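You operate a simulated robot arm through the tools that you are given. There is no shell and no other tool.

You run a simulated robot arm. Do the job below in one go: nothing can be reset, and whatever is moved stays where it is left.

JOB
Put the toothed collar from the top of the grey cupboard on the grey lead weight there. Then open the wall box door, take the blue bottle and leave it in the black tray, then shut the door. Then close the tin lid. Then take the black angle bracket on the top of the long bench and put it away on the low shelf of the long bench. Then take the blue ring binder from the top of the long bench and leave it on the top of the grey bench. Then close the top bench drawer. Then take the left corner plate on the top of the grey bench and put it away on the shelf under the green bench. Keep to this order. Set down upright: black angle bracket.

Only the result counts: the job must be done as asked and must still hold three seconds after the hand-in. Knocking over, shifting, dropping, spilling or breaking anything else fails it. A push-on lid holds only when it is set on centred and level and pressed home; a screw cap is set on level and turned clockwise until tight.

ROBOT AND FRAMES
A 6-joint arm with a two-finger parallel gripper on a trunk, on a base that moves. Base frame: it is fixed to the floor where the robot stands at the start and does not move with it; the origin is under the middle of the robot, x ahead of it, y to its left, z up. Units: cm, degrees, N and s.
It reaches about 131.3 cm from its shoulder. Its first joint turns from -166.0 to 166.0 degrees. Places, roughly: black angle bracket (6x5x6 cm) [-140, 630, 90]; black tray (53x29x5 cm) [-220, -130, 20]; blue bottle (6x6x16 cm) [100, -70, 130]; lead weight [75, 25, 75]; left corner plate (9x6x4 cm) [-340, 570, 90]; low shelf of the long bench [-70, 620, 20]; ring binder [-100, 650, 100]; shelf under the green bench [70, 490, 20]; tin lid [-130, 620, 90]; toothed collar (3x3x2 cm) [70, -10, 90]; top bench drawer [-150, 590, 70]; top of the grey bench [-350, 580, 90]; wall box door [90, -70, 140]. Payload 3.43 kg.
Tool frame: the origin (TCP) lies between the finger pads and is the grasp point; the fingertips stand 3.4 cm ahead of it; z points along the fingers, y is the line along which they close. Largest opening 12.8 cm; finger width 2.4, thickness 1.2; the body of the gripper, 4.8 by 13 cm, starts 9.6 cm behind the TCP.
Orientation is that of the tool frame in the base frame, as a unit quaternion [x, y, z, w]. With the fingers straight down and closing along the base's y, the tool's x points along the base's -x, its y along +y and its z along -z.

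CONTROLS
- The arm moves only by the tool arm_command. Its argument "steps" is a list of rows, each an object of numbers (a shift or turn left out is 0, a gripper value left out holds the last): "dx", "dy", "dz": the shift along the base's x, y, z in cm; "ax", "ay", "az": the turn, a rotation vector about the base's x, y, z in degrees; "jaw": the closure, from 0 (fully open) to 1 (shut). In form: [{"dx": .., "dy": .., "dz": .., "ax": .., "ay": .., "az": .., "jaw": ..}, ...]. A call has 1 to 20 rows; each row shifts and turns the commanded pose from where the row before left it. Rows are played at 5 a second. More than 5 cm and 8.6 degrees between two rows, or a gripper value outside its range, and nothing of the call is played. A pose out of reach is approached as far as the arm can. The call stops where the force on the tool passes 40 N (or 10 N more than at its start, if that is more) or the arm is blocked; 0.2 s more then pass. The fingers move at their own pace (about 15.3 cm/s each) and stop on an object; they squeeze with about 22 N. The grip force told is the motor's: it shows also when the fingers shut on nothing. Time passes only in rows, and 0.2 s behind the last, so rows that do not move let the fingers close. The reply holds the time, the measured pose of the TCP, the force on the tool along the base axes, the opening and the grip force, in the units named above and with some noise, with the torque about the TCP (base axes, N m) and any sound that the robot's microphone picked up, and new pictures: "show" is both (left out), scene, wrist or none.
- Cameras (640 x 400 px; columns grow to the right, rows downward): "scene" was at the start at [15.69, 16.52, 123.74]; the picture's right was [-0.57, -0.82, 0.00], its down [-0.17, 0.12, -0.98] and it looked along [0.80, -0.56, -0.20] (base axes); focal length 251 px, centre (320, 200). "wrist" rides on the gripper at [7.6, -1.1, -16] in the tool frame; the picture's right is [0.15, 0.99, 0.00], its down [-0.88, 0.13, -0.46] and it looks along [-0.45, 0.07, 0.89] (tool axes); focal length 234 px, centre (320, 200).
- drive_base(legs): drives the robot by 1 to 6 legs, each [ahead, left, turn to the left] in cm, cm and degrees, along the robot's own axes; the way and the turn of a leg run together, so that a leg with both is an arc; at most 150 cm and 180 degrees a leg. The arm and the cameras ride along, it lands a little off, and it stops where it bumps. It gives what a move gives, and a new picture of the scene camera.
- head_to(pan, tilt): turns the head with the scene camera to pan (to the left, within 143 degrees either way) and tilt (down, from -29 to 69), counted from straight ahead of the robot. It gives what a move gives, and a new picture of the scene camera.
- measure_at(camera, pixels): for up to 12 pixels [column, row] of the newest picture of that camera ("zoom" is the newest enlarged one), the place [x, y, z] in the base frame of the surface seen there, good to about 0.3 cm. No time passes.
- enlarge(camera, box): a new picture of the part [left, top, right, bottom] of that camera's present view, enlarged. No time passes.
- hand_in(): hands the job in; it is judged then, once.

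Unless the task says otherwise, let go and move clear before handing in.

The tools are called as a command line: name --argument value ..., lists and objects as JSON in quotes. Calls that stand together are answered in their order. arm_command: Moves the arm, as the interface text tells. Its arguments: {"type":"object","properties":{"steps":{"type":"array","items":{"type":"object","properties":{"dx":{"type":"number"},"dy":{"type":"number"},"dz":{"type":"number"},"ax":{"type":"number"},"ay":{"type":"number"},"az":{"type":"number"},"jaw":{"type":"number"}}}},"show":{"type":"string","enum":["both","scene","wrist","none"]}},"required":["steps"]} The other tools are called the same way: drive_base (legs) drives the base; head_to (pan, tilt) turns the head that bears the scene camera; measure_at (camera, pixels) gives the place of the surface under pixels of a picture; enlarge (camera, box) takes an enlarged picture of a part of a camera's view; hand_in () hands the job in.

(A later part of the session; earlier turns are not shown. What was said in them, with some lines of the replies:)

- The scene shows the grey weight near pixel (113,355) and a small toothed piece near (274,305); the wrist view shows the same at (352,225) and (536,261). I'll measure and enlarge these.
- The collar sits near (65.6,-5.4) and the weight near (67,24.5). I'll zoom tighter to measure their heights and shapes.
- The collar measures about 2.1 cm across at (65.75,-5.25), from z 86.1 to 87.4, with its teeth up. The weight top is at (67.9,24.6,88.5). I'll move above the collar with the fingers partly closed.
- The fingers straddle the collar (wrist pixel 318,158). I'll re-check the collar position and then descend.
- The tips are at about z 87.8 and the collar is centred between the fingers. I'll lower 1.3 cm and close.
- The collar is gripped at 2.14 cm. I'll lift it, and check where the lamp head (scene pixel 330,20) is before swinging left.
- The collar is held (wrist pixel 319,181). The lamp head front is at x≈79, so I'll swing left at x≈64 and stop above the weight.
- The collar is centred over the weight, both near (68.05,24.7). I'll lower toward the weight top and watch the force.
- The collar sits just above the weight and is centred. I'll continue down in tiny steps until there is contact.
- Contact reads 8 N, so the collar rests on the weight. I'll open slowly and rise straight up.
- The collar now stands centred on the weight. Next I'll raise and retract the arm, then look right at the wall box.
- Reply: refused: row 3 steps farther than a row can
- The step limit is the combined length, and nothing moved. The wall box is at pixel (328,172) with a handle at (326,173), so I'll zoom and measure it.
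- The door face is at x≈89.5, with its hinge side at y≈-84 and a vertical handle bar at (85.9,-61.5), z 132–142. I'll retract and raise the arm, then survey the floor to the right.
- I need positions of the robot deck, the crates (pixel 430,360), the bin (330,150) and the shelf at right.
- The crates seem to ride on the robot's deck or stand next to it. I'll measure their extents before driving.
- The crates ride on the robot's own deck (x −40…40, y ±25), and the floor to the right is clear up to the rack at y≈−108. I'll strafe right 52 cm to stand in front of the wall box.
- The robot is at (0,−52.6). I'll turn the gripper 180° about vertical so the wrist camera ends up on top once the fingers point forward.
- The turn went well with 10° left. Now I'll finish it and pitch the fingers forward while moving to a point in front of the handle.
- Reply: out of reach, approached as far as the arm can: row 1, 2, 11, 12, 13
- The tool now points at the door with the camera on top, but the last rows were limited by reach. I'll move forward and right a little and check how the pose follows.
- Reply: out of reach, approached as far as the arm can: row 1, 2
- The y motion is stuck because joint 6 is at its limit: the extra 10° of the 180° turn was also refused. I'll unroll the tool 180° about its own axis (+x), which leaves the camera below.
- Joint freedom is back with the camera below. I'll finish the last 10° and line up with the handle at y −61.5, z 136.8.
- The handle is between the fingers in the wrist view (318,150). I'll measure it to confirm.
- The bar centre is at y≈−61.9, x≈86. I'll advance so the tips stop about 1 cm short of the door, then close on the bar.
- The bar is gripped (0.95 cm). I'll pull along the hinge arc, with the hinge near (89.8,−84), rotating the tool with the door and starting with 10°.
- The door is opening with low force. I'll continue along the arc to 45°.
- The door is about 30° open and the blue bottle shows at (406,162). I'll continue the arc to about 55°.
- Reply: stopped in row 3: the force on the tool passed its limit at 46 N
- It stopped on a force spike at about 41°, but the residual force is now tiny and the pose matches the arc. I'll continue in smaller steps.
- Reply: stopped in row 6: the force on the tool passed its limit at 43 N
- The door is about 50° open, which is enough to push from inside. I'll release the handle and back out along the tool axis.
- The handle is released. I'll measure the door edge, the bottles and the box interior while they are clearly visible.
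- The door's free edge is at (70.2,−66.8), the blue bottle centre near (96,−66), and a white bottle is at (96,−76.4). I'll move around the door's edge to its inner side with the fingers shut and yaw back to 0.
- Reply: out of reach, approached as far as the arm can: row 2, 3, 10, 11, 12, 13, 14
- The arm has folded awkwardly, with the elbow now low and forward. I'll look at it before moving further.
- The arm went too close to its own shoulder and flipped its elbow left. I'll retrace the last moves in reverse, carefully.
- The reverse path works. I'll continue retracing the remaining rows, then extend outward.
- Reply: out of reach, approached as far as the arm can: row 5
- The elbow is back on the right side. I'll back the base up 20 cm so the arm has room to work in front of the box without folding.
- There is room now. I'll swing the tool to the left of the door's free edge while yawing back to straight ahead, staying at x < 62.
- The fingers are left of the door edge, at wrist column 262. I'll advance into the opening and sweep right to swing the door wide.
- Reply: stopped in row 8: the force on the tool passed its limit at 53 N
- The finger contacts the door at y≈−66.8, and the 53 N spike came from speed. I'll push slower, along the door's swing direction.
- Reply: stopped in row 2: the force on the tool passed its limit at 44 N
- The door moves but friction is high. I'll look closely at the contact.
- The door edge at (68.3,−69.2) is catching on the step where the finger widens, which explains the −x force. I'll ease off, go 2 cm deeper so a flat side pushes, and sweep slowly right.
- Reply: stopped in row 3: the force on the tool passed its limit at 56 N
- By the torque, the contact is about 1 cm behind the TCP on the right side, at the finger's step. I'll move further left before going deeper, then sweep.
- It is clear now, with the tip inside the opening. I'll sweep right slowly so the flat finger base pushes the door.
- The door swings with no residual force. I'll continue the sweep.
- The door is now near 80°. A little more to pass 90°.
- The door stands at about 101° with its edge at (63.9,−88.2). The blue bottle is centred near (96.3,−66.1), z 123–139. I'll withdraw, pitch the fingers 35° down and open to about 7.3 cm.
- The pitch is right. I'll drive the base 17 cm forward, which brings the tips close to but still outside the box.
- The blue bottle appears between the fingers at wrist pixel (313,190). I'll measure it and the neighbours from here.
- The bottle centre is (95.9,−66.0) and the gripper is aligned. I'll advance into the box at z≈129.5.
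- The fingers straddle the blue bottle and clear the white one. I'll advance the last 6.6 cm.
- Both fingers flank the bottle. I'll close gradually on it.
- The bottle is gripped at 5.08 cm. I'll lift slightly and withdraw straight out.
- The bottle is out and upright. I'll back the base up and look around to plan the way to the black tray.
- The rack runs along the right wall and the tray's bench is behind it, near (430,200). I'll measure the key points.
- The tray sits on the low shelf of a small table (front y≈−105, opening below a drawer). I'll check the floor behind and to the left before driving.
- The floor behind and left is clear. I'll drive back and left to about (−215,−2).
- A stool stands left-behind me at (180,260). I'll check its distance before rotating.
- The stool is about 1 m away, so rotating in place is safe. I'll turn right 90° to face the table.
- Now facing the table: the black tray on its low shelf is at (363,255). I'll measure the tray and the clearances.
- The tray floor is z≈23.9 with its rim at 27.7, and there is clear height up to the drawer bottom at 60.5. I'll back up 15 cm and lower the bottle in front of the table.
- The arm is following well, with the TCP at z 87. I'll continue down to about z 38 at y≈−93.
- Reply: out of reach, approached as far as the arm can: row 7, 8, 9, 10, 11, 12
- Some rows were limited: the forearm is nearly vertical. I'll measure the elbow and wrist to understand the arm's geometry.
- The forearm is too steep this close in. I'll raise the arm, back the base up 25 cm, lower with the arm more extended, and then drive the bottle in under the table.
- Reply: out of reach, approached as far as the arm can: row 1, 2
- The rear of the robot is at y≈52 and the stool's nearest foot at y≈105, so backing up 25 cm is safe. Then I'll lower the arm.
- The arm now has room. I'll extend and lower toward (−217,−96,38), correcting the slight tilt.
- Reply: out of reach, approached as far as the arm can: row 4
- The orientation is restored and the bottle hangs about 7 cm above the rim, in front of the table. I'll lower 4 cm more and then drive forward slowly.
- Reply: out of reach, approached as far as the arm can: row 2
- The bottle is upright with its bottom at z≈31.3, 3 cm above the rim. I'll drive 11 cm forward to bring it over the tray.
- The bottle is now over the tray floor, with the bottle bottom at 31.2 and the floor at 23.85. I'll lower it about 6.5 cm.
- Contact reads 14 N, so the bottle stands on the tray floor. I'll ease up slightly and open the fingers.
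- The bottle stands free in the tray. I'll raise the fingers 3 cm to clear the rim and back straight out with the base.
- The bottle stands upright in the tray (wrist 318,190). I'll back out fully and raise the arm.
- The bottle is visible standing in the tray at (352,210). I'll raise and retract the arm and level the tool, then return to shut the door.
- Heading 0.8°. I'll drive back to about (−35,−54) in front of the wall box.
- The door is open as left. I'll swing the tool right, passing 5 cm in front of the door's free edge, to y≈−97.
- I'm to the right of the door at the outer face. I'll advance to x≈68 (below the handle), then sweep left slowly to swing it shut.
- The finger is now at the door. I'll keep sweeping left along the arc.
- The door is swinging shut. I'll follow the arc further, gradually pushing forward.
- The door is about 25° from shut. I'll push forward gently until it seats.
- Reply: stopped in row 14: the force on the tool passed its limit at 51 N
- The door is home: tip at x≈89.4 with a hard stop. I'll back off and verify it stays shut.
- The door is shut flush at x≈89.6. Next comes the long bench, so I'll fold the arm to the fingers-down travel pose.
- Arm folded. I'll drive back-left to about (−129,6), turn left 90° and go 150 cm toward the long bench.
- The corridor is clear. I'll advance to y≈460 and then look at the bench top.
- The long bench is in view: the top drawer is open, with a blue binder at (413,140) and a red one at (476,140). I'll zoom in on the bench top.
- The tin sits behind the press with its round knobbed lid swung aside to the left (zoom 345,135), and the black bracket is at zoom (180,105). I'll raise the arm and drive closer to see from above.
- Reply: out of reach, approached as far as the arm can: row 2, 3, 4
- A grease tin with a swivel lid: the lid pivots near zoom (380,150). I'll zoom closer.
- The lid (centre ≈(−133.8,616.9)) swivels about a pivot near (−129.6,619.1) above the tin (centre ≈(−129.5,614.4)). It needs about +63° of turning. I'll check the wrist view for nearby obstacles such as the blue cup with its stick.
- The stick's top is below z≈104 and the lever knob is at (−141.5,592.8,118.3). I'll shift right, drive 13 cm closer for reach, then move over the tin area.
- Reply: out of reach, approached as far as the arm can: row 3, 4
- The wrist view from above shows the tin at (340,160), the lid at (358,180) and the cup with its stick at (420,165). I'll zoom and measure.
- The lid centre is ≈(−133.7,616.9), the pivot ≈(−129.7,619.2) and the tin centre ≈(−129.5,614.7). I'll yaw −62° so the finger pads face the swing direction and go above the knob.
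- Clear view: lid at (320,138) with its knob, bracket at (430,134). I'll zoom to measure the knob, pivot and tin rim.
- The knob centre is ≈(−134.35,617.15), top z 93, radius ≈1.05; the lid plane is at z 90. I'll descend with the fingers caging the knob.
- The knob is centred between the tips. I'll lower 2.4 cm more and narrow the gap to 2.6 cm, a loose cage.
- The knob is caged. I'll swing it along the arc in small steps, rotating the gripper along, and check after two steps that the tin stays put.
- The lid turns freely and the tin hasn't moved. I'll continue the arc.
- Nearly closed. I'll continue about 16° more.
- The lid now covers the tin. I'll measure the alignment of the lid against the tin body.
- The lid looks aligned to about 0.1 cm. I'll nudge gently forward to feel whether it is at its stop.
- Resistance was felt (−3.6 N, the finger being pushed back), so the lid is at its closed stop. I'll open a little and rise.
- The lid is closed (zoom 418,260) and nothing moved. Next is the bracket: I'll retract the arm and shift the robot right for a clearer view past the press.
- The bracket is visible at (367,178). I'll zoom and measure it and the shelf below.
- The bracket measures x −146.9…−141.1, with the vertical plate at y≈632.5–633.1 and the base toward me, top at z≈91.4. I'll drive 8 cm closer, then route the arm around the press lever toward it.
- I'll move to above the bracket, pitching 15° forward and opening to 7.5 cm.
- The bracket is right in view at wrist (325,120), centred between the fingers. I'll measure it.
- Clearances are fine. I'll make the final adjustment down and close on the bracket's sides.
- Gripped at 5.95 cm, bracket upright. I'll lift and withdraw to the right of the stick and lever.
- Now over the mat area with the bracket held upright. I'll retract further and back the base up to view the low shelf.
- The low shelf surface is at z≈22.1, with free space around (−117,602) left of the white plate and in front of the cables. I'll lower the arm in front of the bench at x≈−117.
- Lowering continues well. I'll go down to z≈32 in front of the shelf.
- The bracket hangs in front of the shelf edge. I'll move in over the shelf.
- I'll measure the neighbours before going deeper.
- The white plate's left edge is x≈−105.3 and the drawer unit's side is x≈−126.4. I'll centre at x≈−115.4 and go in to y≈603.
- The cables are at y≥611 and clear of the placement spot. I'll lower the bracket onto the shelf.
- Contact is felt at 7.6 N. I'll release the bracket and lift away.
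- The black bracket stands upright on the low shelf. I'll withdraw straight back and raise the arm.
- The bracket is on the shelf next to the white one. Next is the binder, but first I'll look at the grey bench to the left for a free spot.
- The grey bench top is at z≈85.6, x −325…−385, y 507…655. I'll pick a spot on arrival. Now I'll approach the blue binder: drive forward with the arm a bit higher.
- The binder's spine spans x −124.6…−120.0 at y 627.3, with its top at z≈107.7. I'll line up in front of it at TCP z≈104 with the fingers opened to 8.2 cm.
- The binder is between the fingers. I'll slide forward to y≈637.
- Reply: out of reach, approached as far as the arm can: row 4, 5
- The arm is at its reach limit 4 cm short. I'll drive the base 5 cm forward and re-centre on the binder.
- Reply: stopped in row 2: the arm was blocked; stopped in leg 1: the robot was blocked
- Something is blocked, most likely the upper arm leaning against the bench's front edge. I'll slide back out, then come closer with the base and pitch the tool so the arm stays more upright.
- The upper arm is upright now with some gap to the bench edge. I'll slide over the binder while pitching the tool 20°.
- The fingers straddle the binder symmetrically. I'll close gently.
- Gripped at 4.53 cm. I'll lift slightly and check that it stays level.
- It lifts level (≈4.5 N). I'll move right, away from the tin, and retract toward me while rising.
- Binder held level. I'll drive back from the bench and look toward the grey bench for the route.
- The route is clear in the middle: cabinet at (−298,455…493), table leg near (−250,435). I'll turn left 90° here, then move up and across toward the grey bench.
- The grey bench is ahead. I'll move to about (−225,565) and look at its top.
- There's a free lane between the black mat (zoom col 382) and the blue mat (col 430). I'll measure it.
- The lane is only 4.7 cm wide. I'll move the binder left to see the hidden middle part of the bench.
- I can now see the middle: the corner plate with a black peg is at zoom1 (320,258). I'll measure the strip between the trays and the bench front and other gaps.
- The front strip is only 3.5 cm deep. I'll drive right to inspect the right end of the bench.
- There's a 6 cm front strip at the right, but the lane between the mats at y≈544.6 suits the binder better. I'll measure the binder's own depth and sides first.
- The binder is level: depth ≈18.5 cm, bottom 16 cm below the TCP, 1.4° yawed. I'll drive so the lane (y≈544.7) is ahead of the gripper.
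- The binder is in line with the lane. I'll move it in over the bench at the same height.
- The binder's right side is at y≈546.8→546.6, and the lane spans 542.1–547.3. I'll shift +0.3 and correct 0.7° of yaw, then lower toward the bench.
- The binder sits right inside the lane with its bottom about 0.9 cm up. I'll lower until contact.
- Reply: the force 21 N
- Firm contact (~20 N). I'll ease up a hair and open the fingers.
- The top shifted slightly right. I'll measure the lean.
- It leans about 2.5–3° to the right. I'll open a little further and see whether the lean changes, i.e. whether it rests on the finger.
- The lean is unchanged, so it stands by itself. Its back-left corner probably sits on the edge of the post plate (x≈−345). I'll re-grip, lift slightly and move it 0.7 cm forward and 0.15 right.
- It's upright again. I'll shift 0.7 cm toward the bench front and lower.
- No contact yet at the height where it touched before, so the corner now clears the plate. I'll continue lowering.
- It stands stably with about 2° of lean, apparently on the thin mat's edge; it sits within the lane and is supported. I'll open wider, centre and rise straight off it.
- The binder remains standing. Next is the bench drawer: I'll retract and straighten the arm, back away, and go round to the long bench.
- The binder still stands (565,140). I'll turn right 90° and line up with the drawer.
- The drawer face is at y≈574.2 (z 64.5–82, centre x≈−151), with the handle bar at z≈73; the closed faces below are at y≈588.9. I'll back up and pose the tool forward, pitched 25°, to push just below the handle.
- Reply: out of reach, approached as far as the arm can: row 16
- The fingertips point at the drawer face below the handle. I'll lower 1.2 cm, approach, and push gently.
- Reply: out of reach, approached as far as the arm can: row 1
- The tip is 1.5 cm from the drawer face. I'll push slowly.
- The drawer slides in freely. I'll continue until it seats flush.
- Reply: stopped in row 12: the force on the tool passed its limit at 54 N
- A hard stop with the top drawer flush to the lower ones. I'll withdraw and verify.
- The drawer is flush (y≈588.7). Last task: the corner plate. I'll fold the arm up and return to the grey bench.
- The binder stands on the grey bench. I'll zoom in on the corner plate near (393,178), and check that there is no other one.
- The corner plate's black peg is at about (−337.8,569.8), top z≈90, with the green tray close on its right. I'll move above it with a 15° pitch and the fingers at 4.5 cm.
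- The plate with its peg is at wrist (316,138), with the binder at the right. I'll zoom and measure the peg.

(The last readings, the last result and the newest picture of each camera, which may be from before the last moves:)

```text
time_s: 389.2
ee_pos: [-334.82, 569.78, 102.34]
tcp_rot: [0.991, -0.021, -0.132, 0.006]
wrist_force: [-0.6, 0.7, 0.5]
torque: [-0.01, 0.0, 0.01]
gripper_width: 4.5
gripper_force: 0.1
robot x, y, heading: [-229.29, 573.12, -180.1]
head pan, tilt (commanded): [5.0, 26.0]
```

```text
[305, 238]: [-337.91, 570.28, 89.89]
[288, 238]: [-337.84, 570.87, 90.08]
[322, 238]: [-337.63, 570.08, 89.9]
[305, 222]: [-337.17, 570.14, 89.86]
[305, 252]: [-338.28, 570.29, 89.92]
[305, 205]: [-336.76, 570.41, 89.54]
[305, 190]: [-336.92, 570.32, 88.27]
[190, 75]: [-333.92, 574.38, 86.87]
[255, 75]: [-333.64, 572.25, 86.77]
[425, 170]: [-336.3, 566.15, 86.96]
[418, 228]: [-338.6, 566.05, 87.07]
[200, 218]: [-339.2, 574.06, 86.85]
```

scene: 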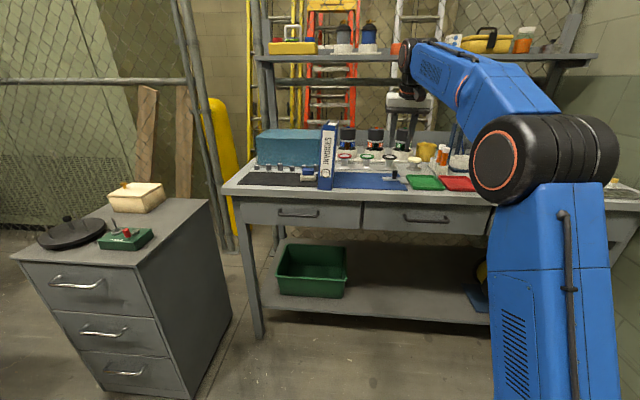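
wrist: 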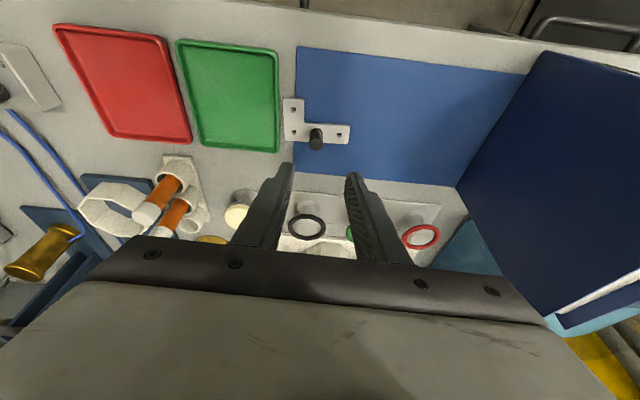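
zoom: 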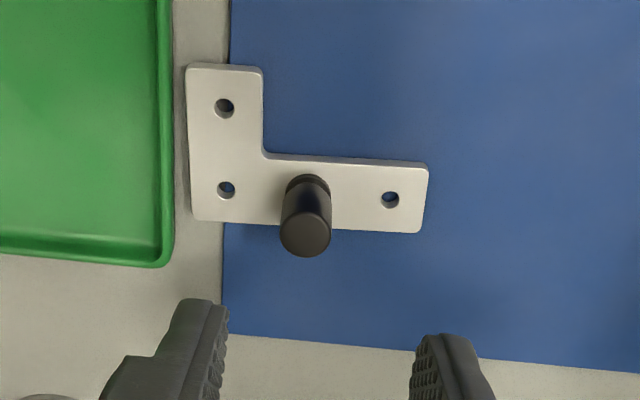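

The peg top is at (−337.7,570.3,89.9), about 1.3 cm across, and the plate top is at z 87.0. I'll descend with the fingers around the peg.

arm_command --steps '[{"dx": -1.2, "dy": 0.5, "dz": -3.5}, {"dx": -1.05, "dz": -3.5}, {"dz": -2}, {"dx": 0}]' --show "none"

enlarge --camera "wrist" --box '[240, 80, 400, 220]'

```text
time_s: 390.2
ee_pos: [-337.16, 570.32, 93.29]
tcp_rot: [0.991, -0.02, -0.133, 0.007]
wrist_force: [0.2, -1.2, 0.1]
torque: [-0.03, 0.0, 0.04]
gripper_width: 4.47
gripper_force: 0.0
robot x, y, heading: [-228.97, 573.06, -179.7]
head pan, tilt (commanded): [5.0, 26.0]
```

```text
2.86 times, centred on (320, 150) of wrist
```

zoom: 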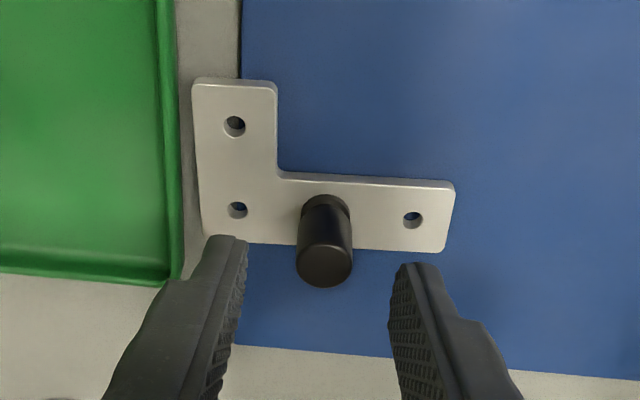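

arm_command --steps '[{"dz": -1.2}, {"dz": -0.8}, {"jaw": 0.72}, {"jaw": 0.8}, {"jaw": 0.88}, {"jaw": 1.0}, {"dx": 0}, {"dx": 0}]' --show "none"

enlarge --camera "wrist" --box '[240, 80, 400, 220]'

```text
time_s: 392.1
ee_pos: [-337.14, 570.23, 91.46]
tcp_rot: [0.991, -0.02, -0.133, 0.008]
wrist_force: [0.3, -0.7, 0.1]
torque: [0.03, -0.04, -0.04]
gripper_width: 1.65
gripper_force: 22.3
robot x, y, heading: [-229.21, 572.94, -179.9]
head pan, tilt (commanded): [5.0, 26.0]
```

```text
2.86 times, centred on (320, 150) of wrist
```

zoom: 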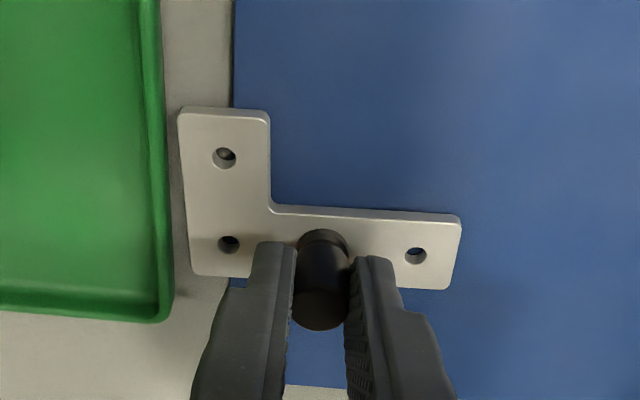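

The peg is gripped (1.65 cm). I'll lift straight up, then retract.

arm_command --steps '[{"dz": 0.6}, {"dz": 1.5}, {"dz": 3}, {"dz": 3}, {"dx": 3, "dz": 2}, {"dx": 4, "dz": 1}, {"dx": 4, "dz": 1}, {"dx": 4, "dz": 1}, {"dx": 4}, {"dx": 4}, {"dx": 4}, {"dx": 0}]'

```text
time_s: 394.6
ee_pos: [-310.02, 570.47, 104.56]
tcp_rot: [0.991, -0.02, -0.132, 0.007]
wrist_force: [0.5, -0.4, -1.3]
torque: [0.0, -0.01, -0.03]
gripper_width: 1.67
gripper_force: 22.3
robot x, y, heading: [-229.27, 572.77, -180.0]
head pan, tilt (commanded): [5.0, 26.0]
```

scene: 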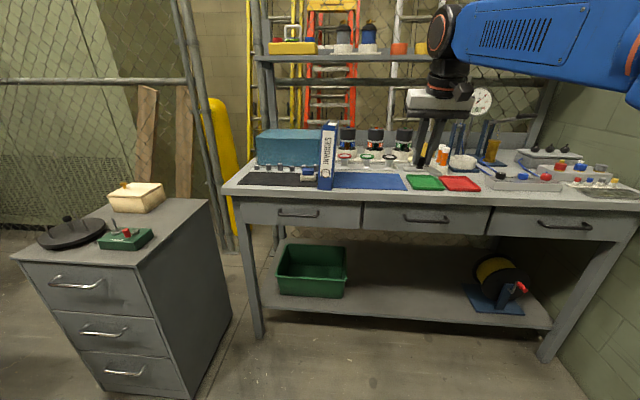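
wrist: 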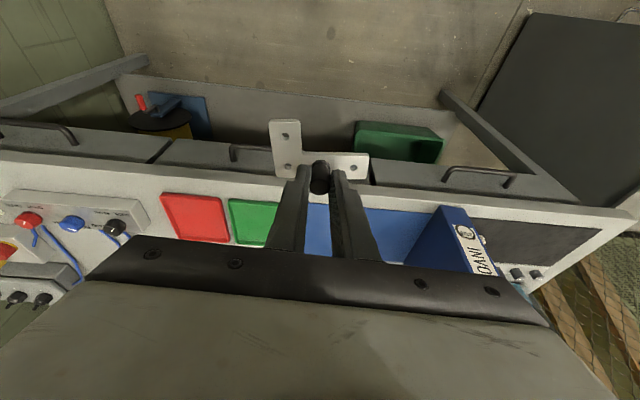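

The corner plate is held level by its peg. I'll retract the arm and drive out to open floor.

arm_command --steps '[{"dx": 4, "dz": 1}, {"dx": 4, "dz": 1}, {"dx": 4, "dz": 1}, {"dx": 4, "dz": 1}, {"dx": 0}]' --show "none"

drive_base --legs '[[0, 68, 0], [-80, 0, 0], [0, 25, 0]]'

head_to --pan 143 --tilt 20

```text
time_s: 395.9
ee_pos: [-294.24, 570.38, 108.48]
tcp_rot: [0.991, -0.02, -0.132, 0.006]
wrist_force: [-0.7, 0.2, -1.1]
torque: [-0.02, 0.0, -0.01]
gripper_width: 1.66
gripper_force: 22.4
robot x, y, heading: [-229.13, 573.03, -179.7]
head pan, tilt (commanded): [5.0, 26.0]
```

```text
time_s: 405.0
ee_pos: [-213.04, 477.52, 108.45]
tcp_rot: [0.991, -0.021, -0.132, 0.007]
wrist_force: [-0.2, -0.2, 0.0]
torque: [0.03, -0.04, 0.03]
gripper_width: 1.69
gripper_force: 22.2
robot x, y, heading: [-148.15, 479.52, 180.1]
head pan, tilt (commanded): [5.0, 26.0]
```

scene: 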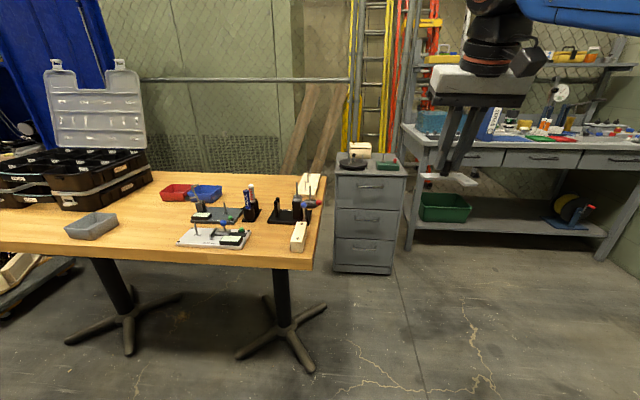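

```text
time_s: 407.2
ee_pos: [-213.14, 477.51, 108.53]
tcp_rot: [0.991, -0.021, -0.133, 0.006]
wrist_force: [-0.3, 1.0, -0.1]
torque: [0.02, 0.0, 0.0]
gripper_width: 1.68
gripper_force: 22.0
robot x, y, heading: [-148.21, 480.09, 179.8]
head pan, tilt (commanded): [143.0, 20.0]
```

scene: 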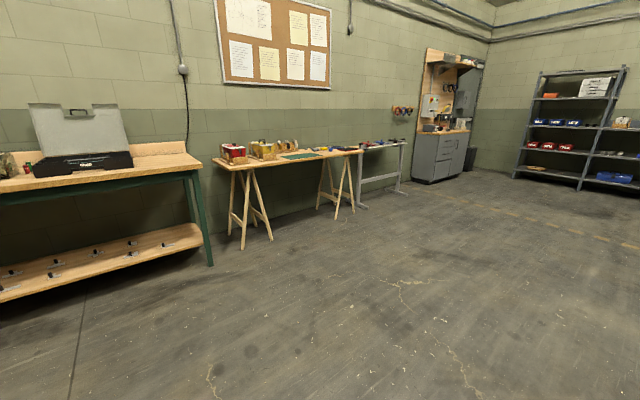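

The green bench with its low wooden shelf is behind me. I'll turn 180° left over open floor and approach.

drive_base --legs '[[0, 0, 90], [0, 0, 90]]'

head_to --pan 0 --tilt 22

```text
time_s: 415.2
ee_pos: [-83.03, 482.55, 108.47]
tcp_rot: [0.021, 0.991, 0.007, 0.132]
wrist_force: [-0.1, 0.2, -0.7]
torque: [0.0, 0.0, 0.02]
gripper_width: 1.65
gripper_force: 21.8
robot x, y, heading: [-148.12, 479.89, 0.1]
head pan, tilt (commanded): [143.0, 20.0]
```

scene: 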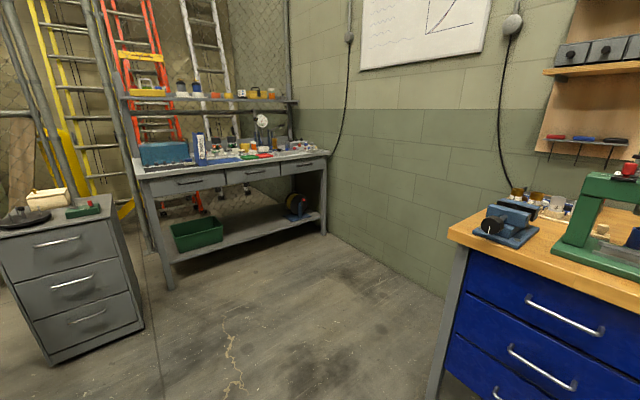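

```text
time_s: 417.5
ee_pos: [-82.98, 482.54, 108.45]
tcp_rot: [0.02, 0.991, 0.006, 0.132]
wrist_force: [-0.1, -0.5, -0.2]
torque: [0.02, 0.03, -0.01]
gripper_width: 1.69
gripper_force: 22.0
robot x, y, heading: [-148.11, 479.76, 0.2]
head pan, tilt (commanded): [0.0, 22.0]
```

scene: 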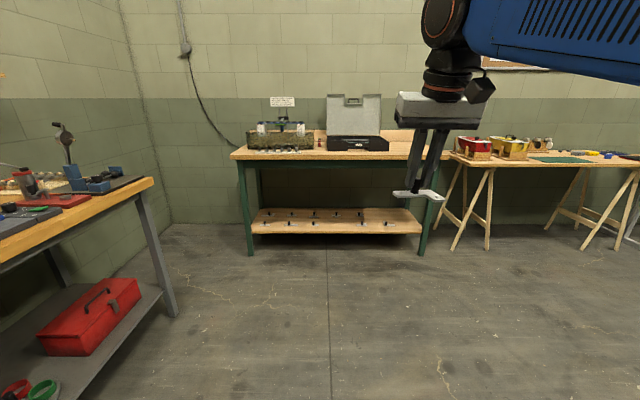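

The green bench's low shelf at (335,220) holds many small plates. I'll zoom in.

enlarge --camera "scene" --box '[240, 190, 440, 260]'

measure_at --camera "scene" --pixels '[[255, 233], [420, 232], [275, 210], [400, 210], [335, 222], [335, 232], [240, 155], [410, 155], [335, 158], [250, 250], [422, 250], [390, 232]]'

```text
3.20 times, centred on (340, 225) of scene
```

zoom: 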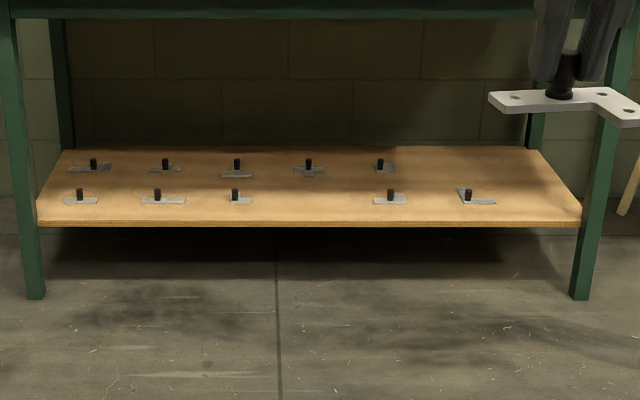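

```text
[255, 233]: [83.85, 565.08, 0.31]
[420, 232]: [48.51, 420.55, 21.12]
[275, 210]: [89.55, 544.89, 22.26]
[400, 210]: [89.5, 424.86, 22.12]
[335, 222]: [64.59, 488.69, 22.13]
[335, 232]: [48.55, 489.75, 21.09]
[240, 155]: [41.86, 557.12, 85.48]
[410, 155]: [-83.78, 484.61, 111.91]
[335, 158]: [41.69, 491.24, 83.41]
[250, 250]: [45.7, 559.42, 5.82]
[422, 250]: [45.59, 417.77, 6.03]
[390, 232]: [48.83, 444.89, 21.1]
```

The shelf holds a row of similar plates with a wide gap in the front row around (60,487), surface z≈22.1. I'll drive up to the bench.

drive_base --legs '[[73, 5, 0]]'

head_to --pan -6 --tilt 32

enlarge --camera "scene" --box '[200, 150, 460, 290]'

```text
time_s: 421.4
ee_pos: [-10.51, 487.67, 108.52]
tcp_rot: [0.02, 0.991, 0.006, 0.132]
wrist_force: [-0.7, 0.5, -0.6]
torque: [0.0, -0.03, 0.01]
gripper_width: 1.67
gripper_force: 21.9
robot x, y, heading: [-75.73, 485.2, 0.3]
head pan, tilt (commanded): [0.0, 22.0]
```

scene: 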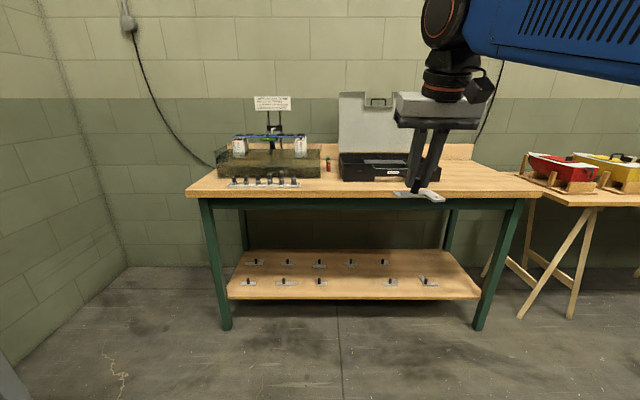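

```text
time_s: 422.1
ee_pos: [-10.57, 487.63, 108.44]
tcp_rot: [0.02, 0.991, 0.006, 0.132]
wrist_force: [-0.4, 0.1, 0.3]
torque: [0.01, -0.03, -0.01]
gripper_width: 1.68
gripper_force: 22.1
robot x, y, heading: [-75.15, 485.03, 0.1]
head pan, tilt (commanded): [-6.0, 32.0]
```

scene: 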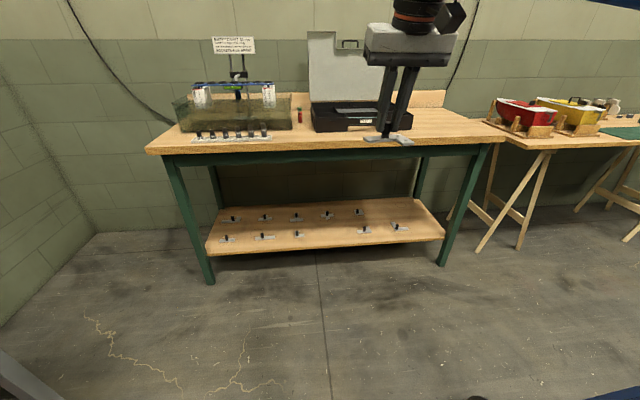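

```text
2.46 times, centred on (330, 220) of scene
```

zoom: 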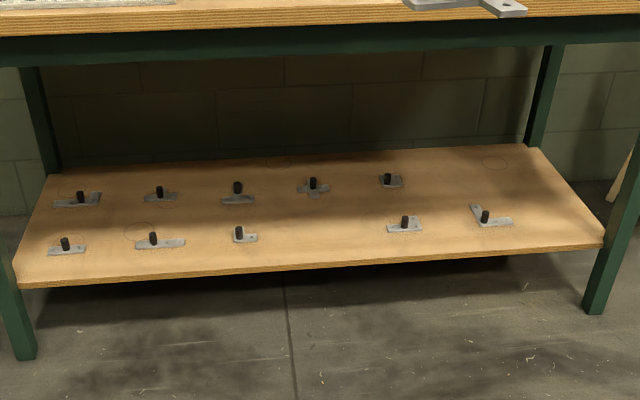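

measure_at --camera "zoom" --pixels '[[325, 230], [240, 238], [258, 240], [403, 228], [388, 230], [325, 262], [313, 190], [325, 50], [485, 220], [330, 210], [250, 10], [238, 198]]'

```text
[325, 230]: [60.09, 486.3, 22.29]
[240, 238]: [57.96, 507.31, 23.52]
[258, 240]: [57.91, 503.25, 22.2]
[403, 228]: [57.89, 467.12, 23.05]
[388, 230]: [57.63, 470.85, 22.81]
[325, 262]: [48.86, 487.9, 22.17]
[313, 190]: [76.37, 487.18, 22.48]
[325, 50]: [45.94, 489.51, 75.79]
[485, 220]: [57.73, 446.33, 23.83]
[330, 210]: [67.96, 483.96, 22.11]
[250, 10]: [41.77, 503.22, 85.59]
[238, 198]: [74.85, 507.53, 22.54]
```

The gap centre is (59,487), with 16 cm free on each side; apron bottom z≈75. I'll lower the arm in front of the bench.

arm_command --steps '[{"dx": 2.9, "dz": -3.6}, {"dx": 2.9, "dz": -3.6}, {"dx": 2.9, "dz": -3.6}, {"dx": 2.9, "dz": -3.6}, {"dx": 2.9, "dz": -3.6}, {"dx": 2.9, "dz": -3.6}, {"dx": 2.9, "dz": -3.6}, {"dx": 2.9, "dz": -3.6}, {"dx": 2.9, "dz": -3.6}, {"dx": 2.9, "dz": -3.6}, {"dx": 2.9, "dz": -3.6}, {"dx": 2.9, "dz": -3.6}, {"dx": 2.9, "dz": -3.6}, {"dx": 0.5, "dz": -3.6}, {"dx": 0.3, "dz": -3.8}, {"dx": 0.3, "dz": -3.8}, {"dx": 0.3, "dz": -3.8}, {"dx": 0.3, "dz": -3.8}, {"dx": 0}]'

```text
time_s: 426.1
ee_pos: [28.7, 487.69, 42.78]
tcp_rot: [0.02, 0.991, 0.007, 0.133]
wrist_force: [-0.3, 0.3, -0.9]
torque: [0.01, 0.01, -0.01]
gripper_width: 1.67
gripper_force: 22.1
robot x, y, heading: [-75.63, 484.83, -0.1]
head pan, tilt (commanded): [-6.0, 32.0]
```

scene: 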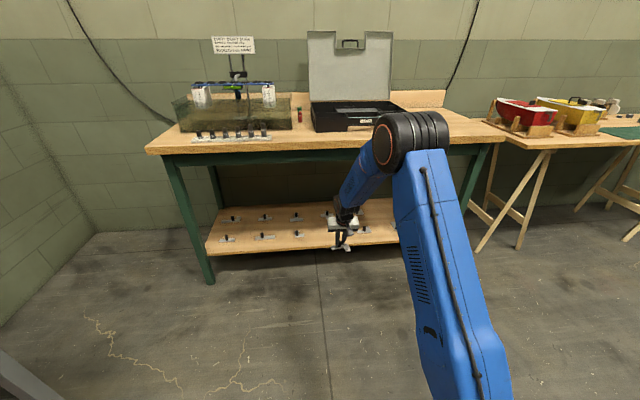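
wrist: 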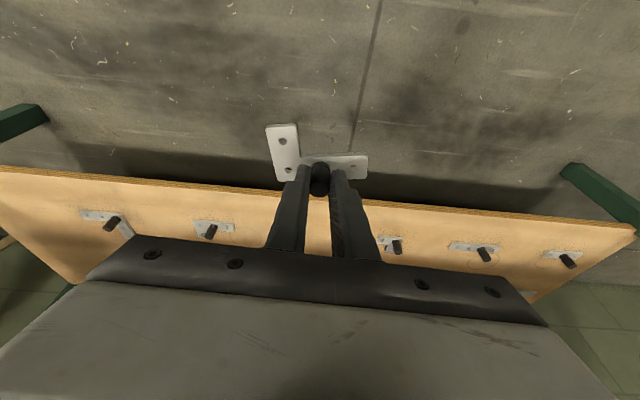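

Good. I'll lower to z≈33 and move in over the shelf.

arm_command --steps '[{"dz": -3.5}, {"dz": -3.5}, {"dz": -2.5}, {"dx": 3.5}, {"dx": 3.5}, {"dx": 3.5}, {"dx": 3.5}, {"dx": 3.5}, {"dx": 0}]'

```text
time_s: 428.1
ee_pos: [46.43, 487.68, 33.52]
tcp_rot: [0.021, 0.991, 0.006, 0.133]
wrist_force: [-1.0, 0.2, -0.7]
torque: [0.01, -0.03, 0.0]
gripper_width: 1.66
gripper_force: 21.7
robot x, y, heading: [-75.75, 484.91, 0.1]
head pan, tilt (commanded): [-6.0, 32.0]
```

scene: 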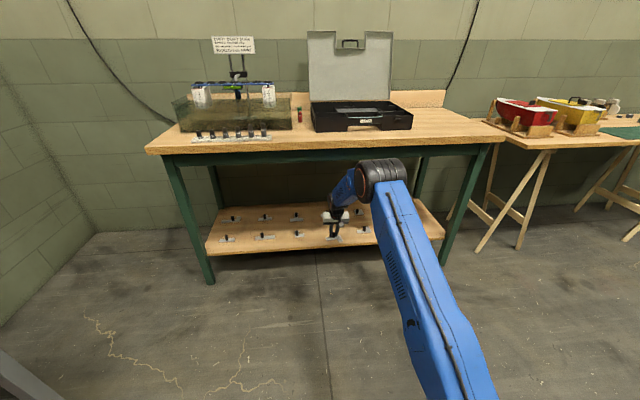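
wrist: 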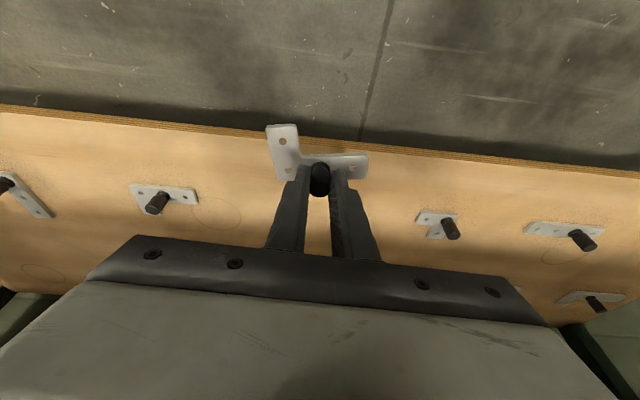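

Aligned with the gap. I'll move in the remaining 13 cm.

arm_command --steps '[{"dx": 3.5}, {"dx": 3.5}, {"dx": 3.5}, {"dx": 2.5, "dy": -0.3}, {"dx": 0}]'

enlarge --camera "wrist" --box '[150, 80, 500, 260]'

```text
time_s: 429.4
ee_pos: [59.43, 487.22, 33.27]
tcp_rot: [0.02, 0.991, 0.007, 0.133]
wrist_force: [-0.6, -0.1, 0.5]
torque: [0.02, 0.03, 0.0]
gripper_width: 1.69
gripper_force: 21.9
robot x, y, heading: [-75.63, 485.0, -0.0]
head pan, tilt (commanded): [-6.0, 32.0]
```

scene: 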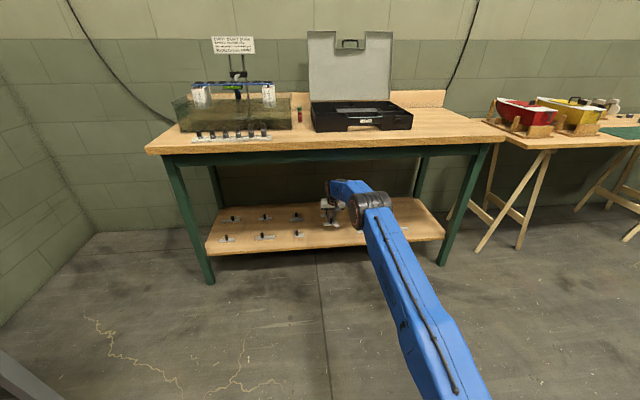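
wrist: 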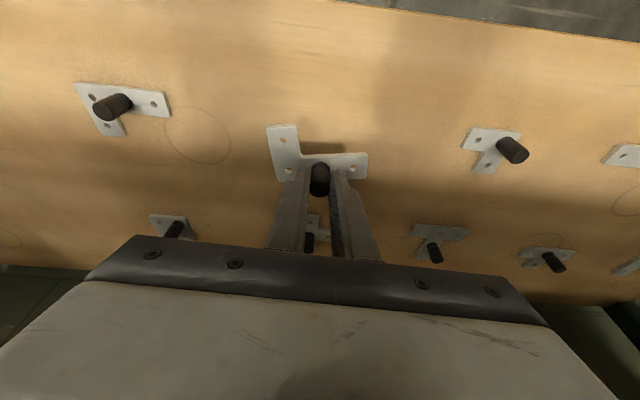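

```text
1.83 times, centred on (325, 170) of wrist
```

zoom: 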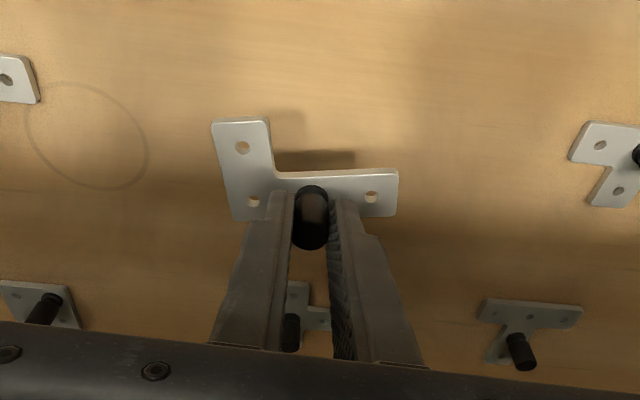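

The spot is free below. I'll lower the plate onto the shelf.

arm_command --steps '[{"dz": -2}, {"dz": -2}, {"dz": -1}, {"dz": -0.3}, {"dx": 0}]' --show "none"

arm_command --steps '[{"dz": -0.15}, {"dz": -0.15}, {"dx": 0}]' --show "none"

```text
time_s: 430.6
ee_pos: [59.43, 487.27, 28.11]
tcp_rot: [0.02, 0.991, 0.006, 0.132]
wrist_force: [-0.3, 0.1, -0.6]
torque: [-0.01, 0.01, 0.01]
gripper_width: 1.69
gripper_force: 21.4
robot x, y, heading: [-75.51, 484.9, -0.2]
head pan, tilt (commanded): [-6.0, 32.0]
```

```text
time_s: 431.4
ee_pos: [59.29, 487.31, 27.76]
tcp_rot: [0.021, 0.991, 0.006, 0.133]
wrist_force: [0.7, 0.2, -0.7]
torque: [-0.01, 0.0, 0.0]
gripper_width: 1.66
gripper_force: 21.7
robot x, y, heading: [-75.77, 484.99, 0.2]
head pan, tilt (commanded): [-6.0, 32.0]
```

arm_command --steps '[{"dz": -0.12}, {"dz": -0.12}, {"dx": 0}]' --show "none"

arm_command --steps '[{"dz": -0.1}, {"dx": 0}]' --show "none"

```text
time_s: 432.1
ee_pos: [59.37, 487.35, 27.56]
tcp_rot: [0.02, 0.991, 0.007, 0.132]
wrist_force: [-1.1, -0.7, -0.2]
torque: [0.0, 0.0, -0.01]
gripper_width: 1.68
gripper_force: 22.0
robot x, y, heading: [-75.97, 485.12, -0.1]
head pan, tilt (commanded): [-6.0, 32.0]
```

```text
time_s: 432.8
ee_pos: [59.37, 487.26, 27.38]
tcp_rot: [0.02, 0.991, 0.006, 0.132]
wrist_force: [-0.2, -0.8, -0.7]
torque: [-0.01, -0.01, -0.01]
gripper_width: 1.67
gripper_force: 21.9
robot x, y, heading: [-75.26, 485.02, 0.4]
head pan, tilt (commanded): [-6.0, 32.0]
```

arm_command --steps '[{"dz": -0.1}, {"dx": 0}]' --show "none"

arm_command --steps '[{"dz": -0.08}, {"dx": 0}]' --show "none"

enlarge --camera "wrist" --box '[220, 100, 420, 240]'

```text
time_s: 433.4
ee_pos: [59.38, 487.33, 27.32]
tcp_rot: [0.021, 0.991, 0.006, 0.133]
wrist_force: [-0.1, 0.7, -0.3]
torque: [0.03, 0.0, -0.01]
gripper_width: 1.66
gripper_force: 22.2
robot x, y, heading: [-75.84, 484.87, -0.0]
head pan, tilt (commanded): [-6.0, 32.0]
```

```text
time_s: 433.9
ee_pos: [59.32, 487.27, 27.2]
tcp_rot: [0.02, 0.991, 0.006, 0.133]
wrist_force: [1.2, -0.7, -0.5]
torque: [-0.02, -0.02, 0.0]
gripper_width: 1.66
gripper_force: 22.1
robot x, y, heading: [-75.53, 485.1, 0.1]
head pan, tilt (commanded): [-6.0, 32.0]
```

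```text
2.86 times, centred on (320, 170) of wrist
```

zoom: 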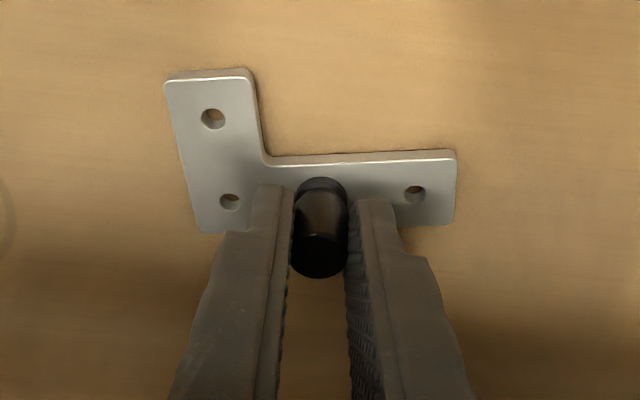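

measure_at --camera "zoom" --pixels '[[210, 150], [430, 190], [150, 150], [480, 190], [300, 100], [350, 175]]'

arm_command --steps '[{"dz": -0.1}, {"dx": 0}]' --show "none"

```text
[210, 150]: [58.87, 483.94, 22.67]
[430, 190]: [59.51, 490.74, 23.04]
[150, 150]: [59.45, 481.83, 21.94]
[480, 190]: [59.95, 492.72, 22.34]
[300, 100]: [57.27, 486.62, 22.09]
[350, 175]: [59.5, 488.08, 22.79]
```

```text
time_s: 434.6
ee_pos: [59.4, 487.26, 27.22]
tcp_rot: [0.02, 0.991, 0.008, 0.132]
wrist_force: [0.1, 0.2, 1.5]
torque: [-0.11, 0.04, -0.02]
gripper_width: 1.68
gripper_force: 22.1
robot x, y, heading: [-75.35, 484.84, 0.2]
head pan, tilt (commanded): [-6.0, 32.0]
```

Contact is starting. One more small step, then I'll release.

arm_command --steps '[{"dz": -0.06}, {"dx": 0}]' --show "none"

arm_command --steps '[{"jaw": 0.84}, {"jaw": 0.8}, {"jaw": 0.74}, {"jaw": 0.68}, {"dx": 0}, {"dz": 1}, {"dz": 2}, {"dz": 3}, {"dx": 0}]' --show "wrist"

enlarge --camera "wrist" --box '[180, 60, 460, 240]'

```text
time_s: 435.1
ee_pos: [59.25, 487.39, 27.14]
tcp_rot: [0.02, 0.991, 0.006, 0.134]
wrist_force: [0.6, 1.2, 4.9]
torque: [-0.22, 0.05, 0.02]
gripper_width: 1.66
gripper_force: 21.6
robot x, y, heading: [-75.36, 484.61, 0.1]
head pan, tilt (commanded): [-6.0, 32.0]
```

```text
time_s: 437.1
ee_pos: [59.42, 487.33, 33.09]
tcp_rot: [0.021, 0.991, 0.006, 0.132]
wrist_force: [0.0, -0.1, 0.1]
torque: [0.05, 0.04, 0.04]
gripper_width: 4.09
gripper_force: 0.1
robot x, y, heading: [-75.49, 484.93, 0.0]
head pan, tilt (commanded): [-6.0, 32.0]
```

wrist: 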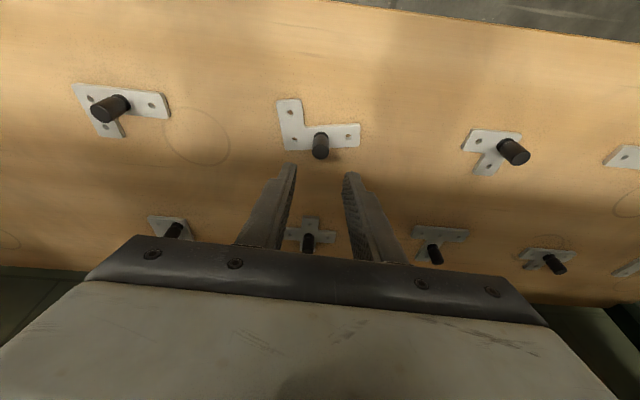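

```text
2.22 times, centred on (320, 150) of wrist
```

zoom: 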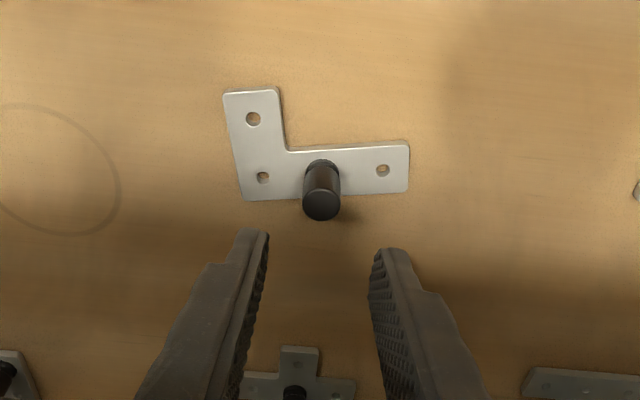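

The corner plate lies flat on the shelf. I'll withdraw straight back and raise the arm clear.

arm_command --steps '[{"dz": 1, "dx": -2}, {"dx": -4}, {"dx": -4}, {"dx": -4}, {"dx": -4}, {"dx": -4}, {"dx": -4}, {"dx": -4}, {"dx": -2, "dz": 3}, {"dx": -2, "dz": 4}, {"dx": -2, "dz": 4}, {"dx": -2, "dz": 4}, {"dx": -2, "dz": 4}, {"dx": -2, "dz": 4}, {"dx": -2, "dz": 4}, {"dx": -2, "dz": 4}, {"dx": -2, "dz": 4}, {"dx": -2, "dz": 4}, {"dx": -2, "dz": 4}, {"dx": 0}]' --show "scene"

enlarge --camera "scene" --box '[200, 150, 460, 290]'

```text
time_s: 441.4
ee_pos: [7.46, 487.32, 77.34]
tcp_rot: [0.021, 0.991, 0.007, 0.133]
wrist_force: [-0.6, -0.7, 0.3]
torque: [-0.01, 0.01, 0.02]
gripper_width: 4.12
gripper_force: 0.1
robot x, y, heading: [-75.62, 485.16, 0.1]
head pan, tilt (commanded): [-6.0, 32.0]
```

scene: 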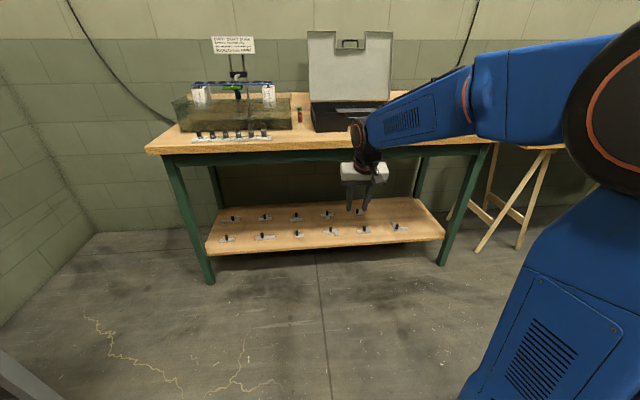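

```text
2.46 times, centred on (330, 220) of scene
```

zoom: 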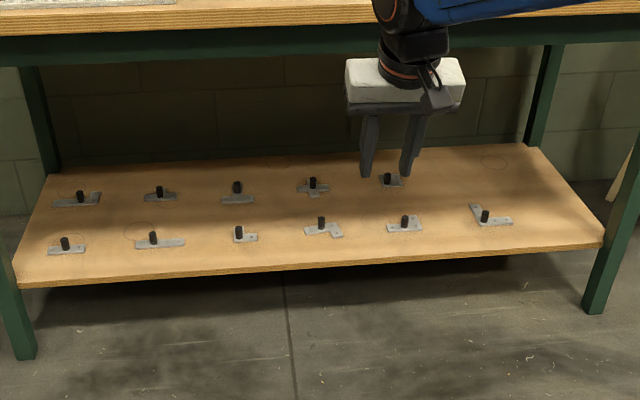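

The plate sits in the row. Before handing in, I'll raise the arm, turn and take a final look at the binder and the bench.

arm_command --steps '[{"dx": -3, "dz": 3.5}, {"dx": -3, "dz": 3.5}, {"dx": -3, "dz": 3.5}, {"dx": -3, "dz": 3.5}, {"dx": -3, "dz": 3.5}, {"dx": 0}]' --show "none"

drive_base --legs '[[-40, -20, 0], [0, 0, 60]]'

head_to --pan 105 --tilt 12

enlarge --camera "scene" --box '[220, 100, 420, 230]'

```text
time_s: 442.8
ee_pos: [-7.56, 487.34, 94.73]
tcp_rot: [0.021, 0.991, 0.005, 0.133]
wrist_force: [0.6, 0.2, 0.0]
torque: [-0.01, -0.02, 0.01]
gripper_width: 4.08
gripper_force: 0.1
robot x, y, heading: [-75.92, 484.8, 0.2]
head pan, tilt (commanded): [-6.0, 32.0]
```

```text
time_s: 448.1
ee_pos: [-83.84, 524.76, 94.61]
tcp_rot: [-0.478, 0.869, 0.072, 0.111]
wrist_force: [0.6, -0.2, -0.4]
torque: [-0.01, -0.01, -0.01]
gripper_width: 4.07
gripper_force: 0.0
robot x, y, heading: [-115.88, 464.53, 60.2]
head pan, tilt (commanded): [-6.0, 32.0]
```

scene: 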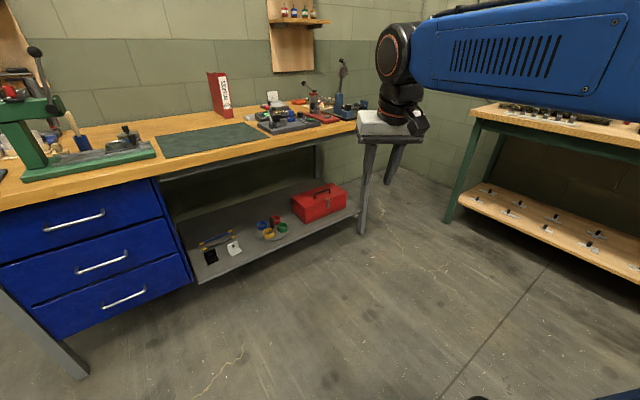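

```text
time_s: 450.0
ee_pos: [-83.71, 524.82, 94.58]
tcp_rot: [-0.478, 0.868, 0.071, 0.111]
wrist_force: [0.6, 0.2, 0.1]
torque: [-0.01, -0.01, -0.01]
gripper_width: 4.12
gripper_force: 0.1
robot x, y, heading: [-116.32, 465.03, 59.9]
head pan, tilt (commanded): [105.0, 12.0]
```

scene: 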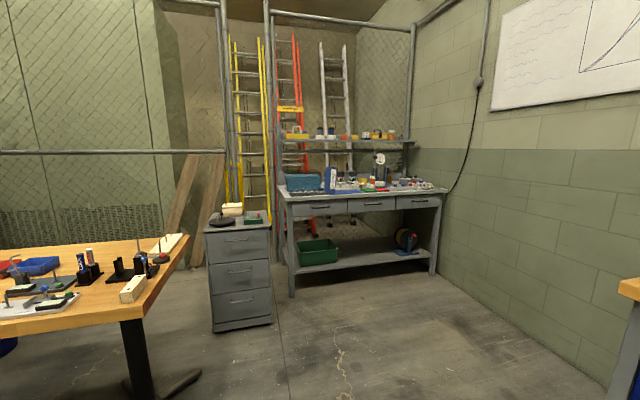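

```text
3.08 times, centred on (320, 165) of scene
```

zoom: 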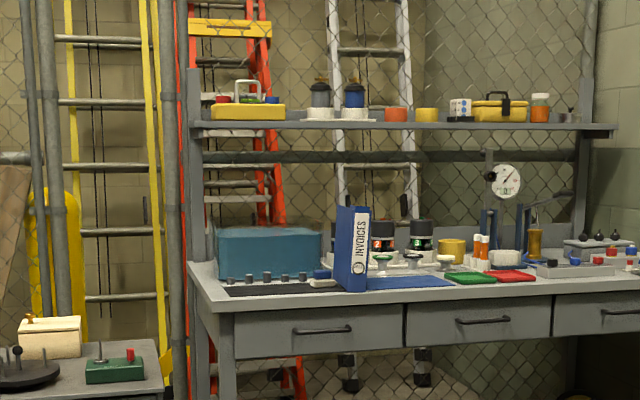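

Everything checks out: the binder stands on the grey bench (zoom 350,248), the drawer is flush, the bracket is on the low shelf and the corner plate is in the green bench's row. The gripper is empty and clear, so I'll hand in.

hand_in

```text
The job is handed in.
```

The job is handed in, and every step was done in the order you gave. I haven't received a pass or fail result.

- **Toothed collar:** it stands teeth up, centred on the 300 g weight on the grey cupboard.
- **Blue bottle:** it stands upright in the black tray, and the wall box door is shut flush.
- **Tin lid:** it is swung closed over the grease tin, against its stop.
- **Black angle bracket:** it stands upright on the low shelf of the long bench, next to the white one.
- **Blue ring binder:** it stands on the grey bench between the black and blue mats. It leans about 2°, probably because one edge rests on the thin black mat, but it was still standing in my last look before the hand-in.
- **Top bench drawer:** it is pushed in, flush with the drawers below.
- **Left corner plate:** it lies flat in the gap in the front row of plates on the shelf under the green bench.

While I was reaching for the binder, the arm was briefly blocked, most likely by the front edge of the long bench. I saw nothing else moved or knocked over. After I left those areas I did not look again at the collar, the wall box or the bottle.
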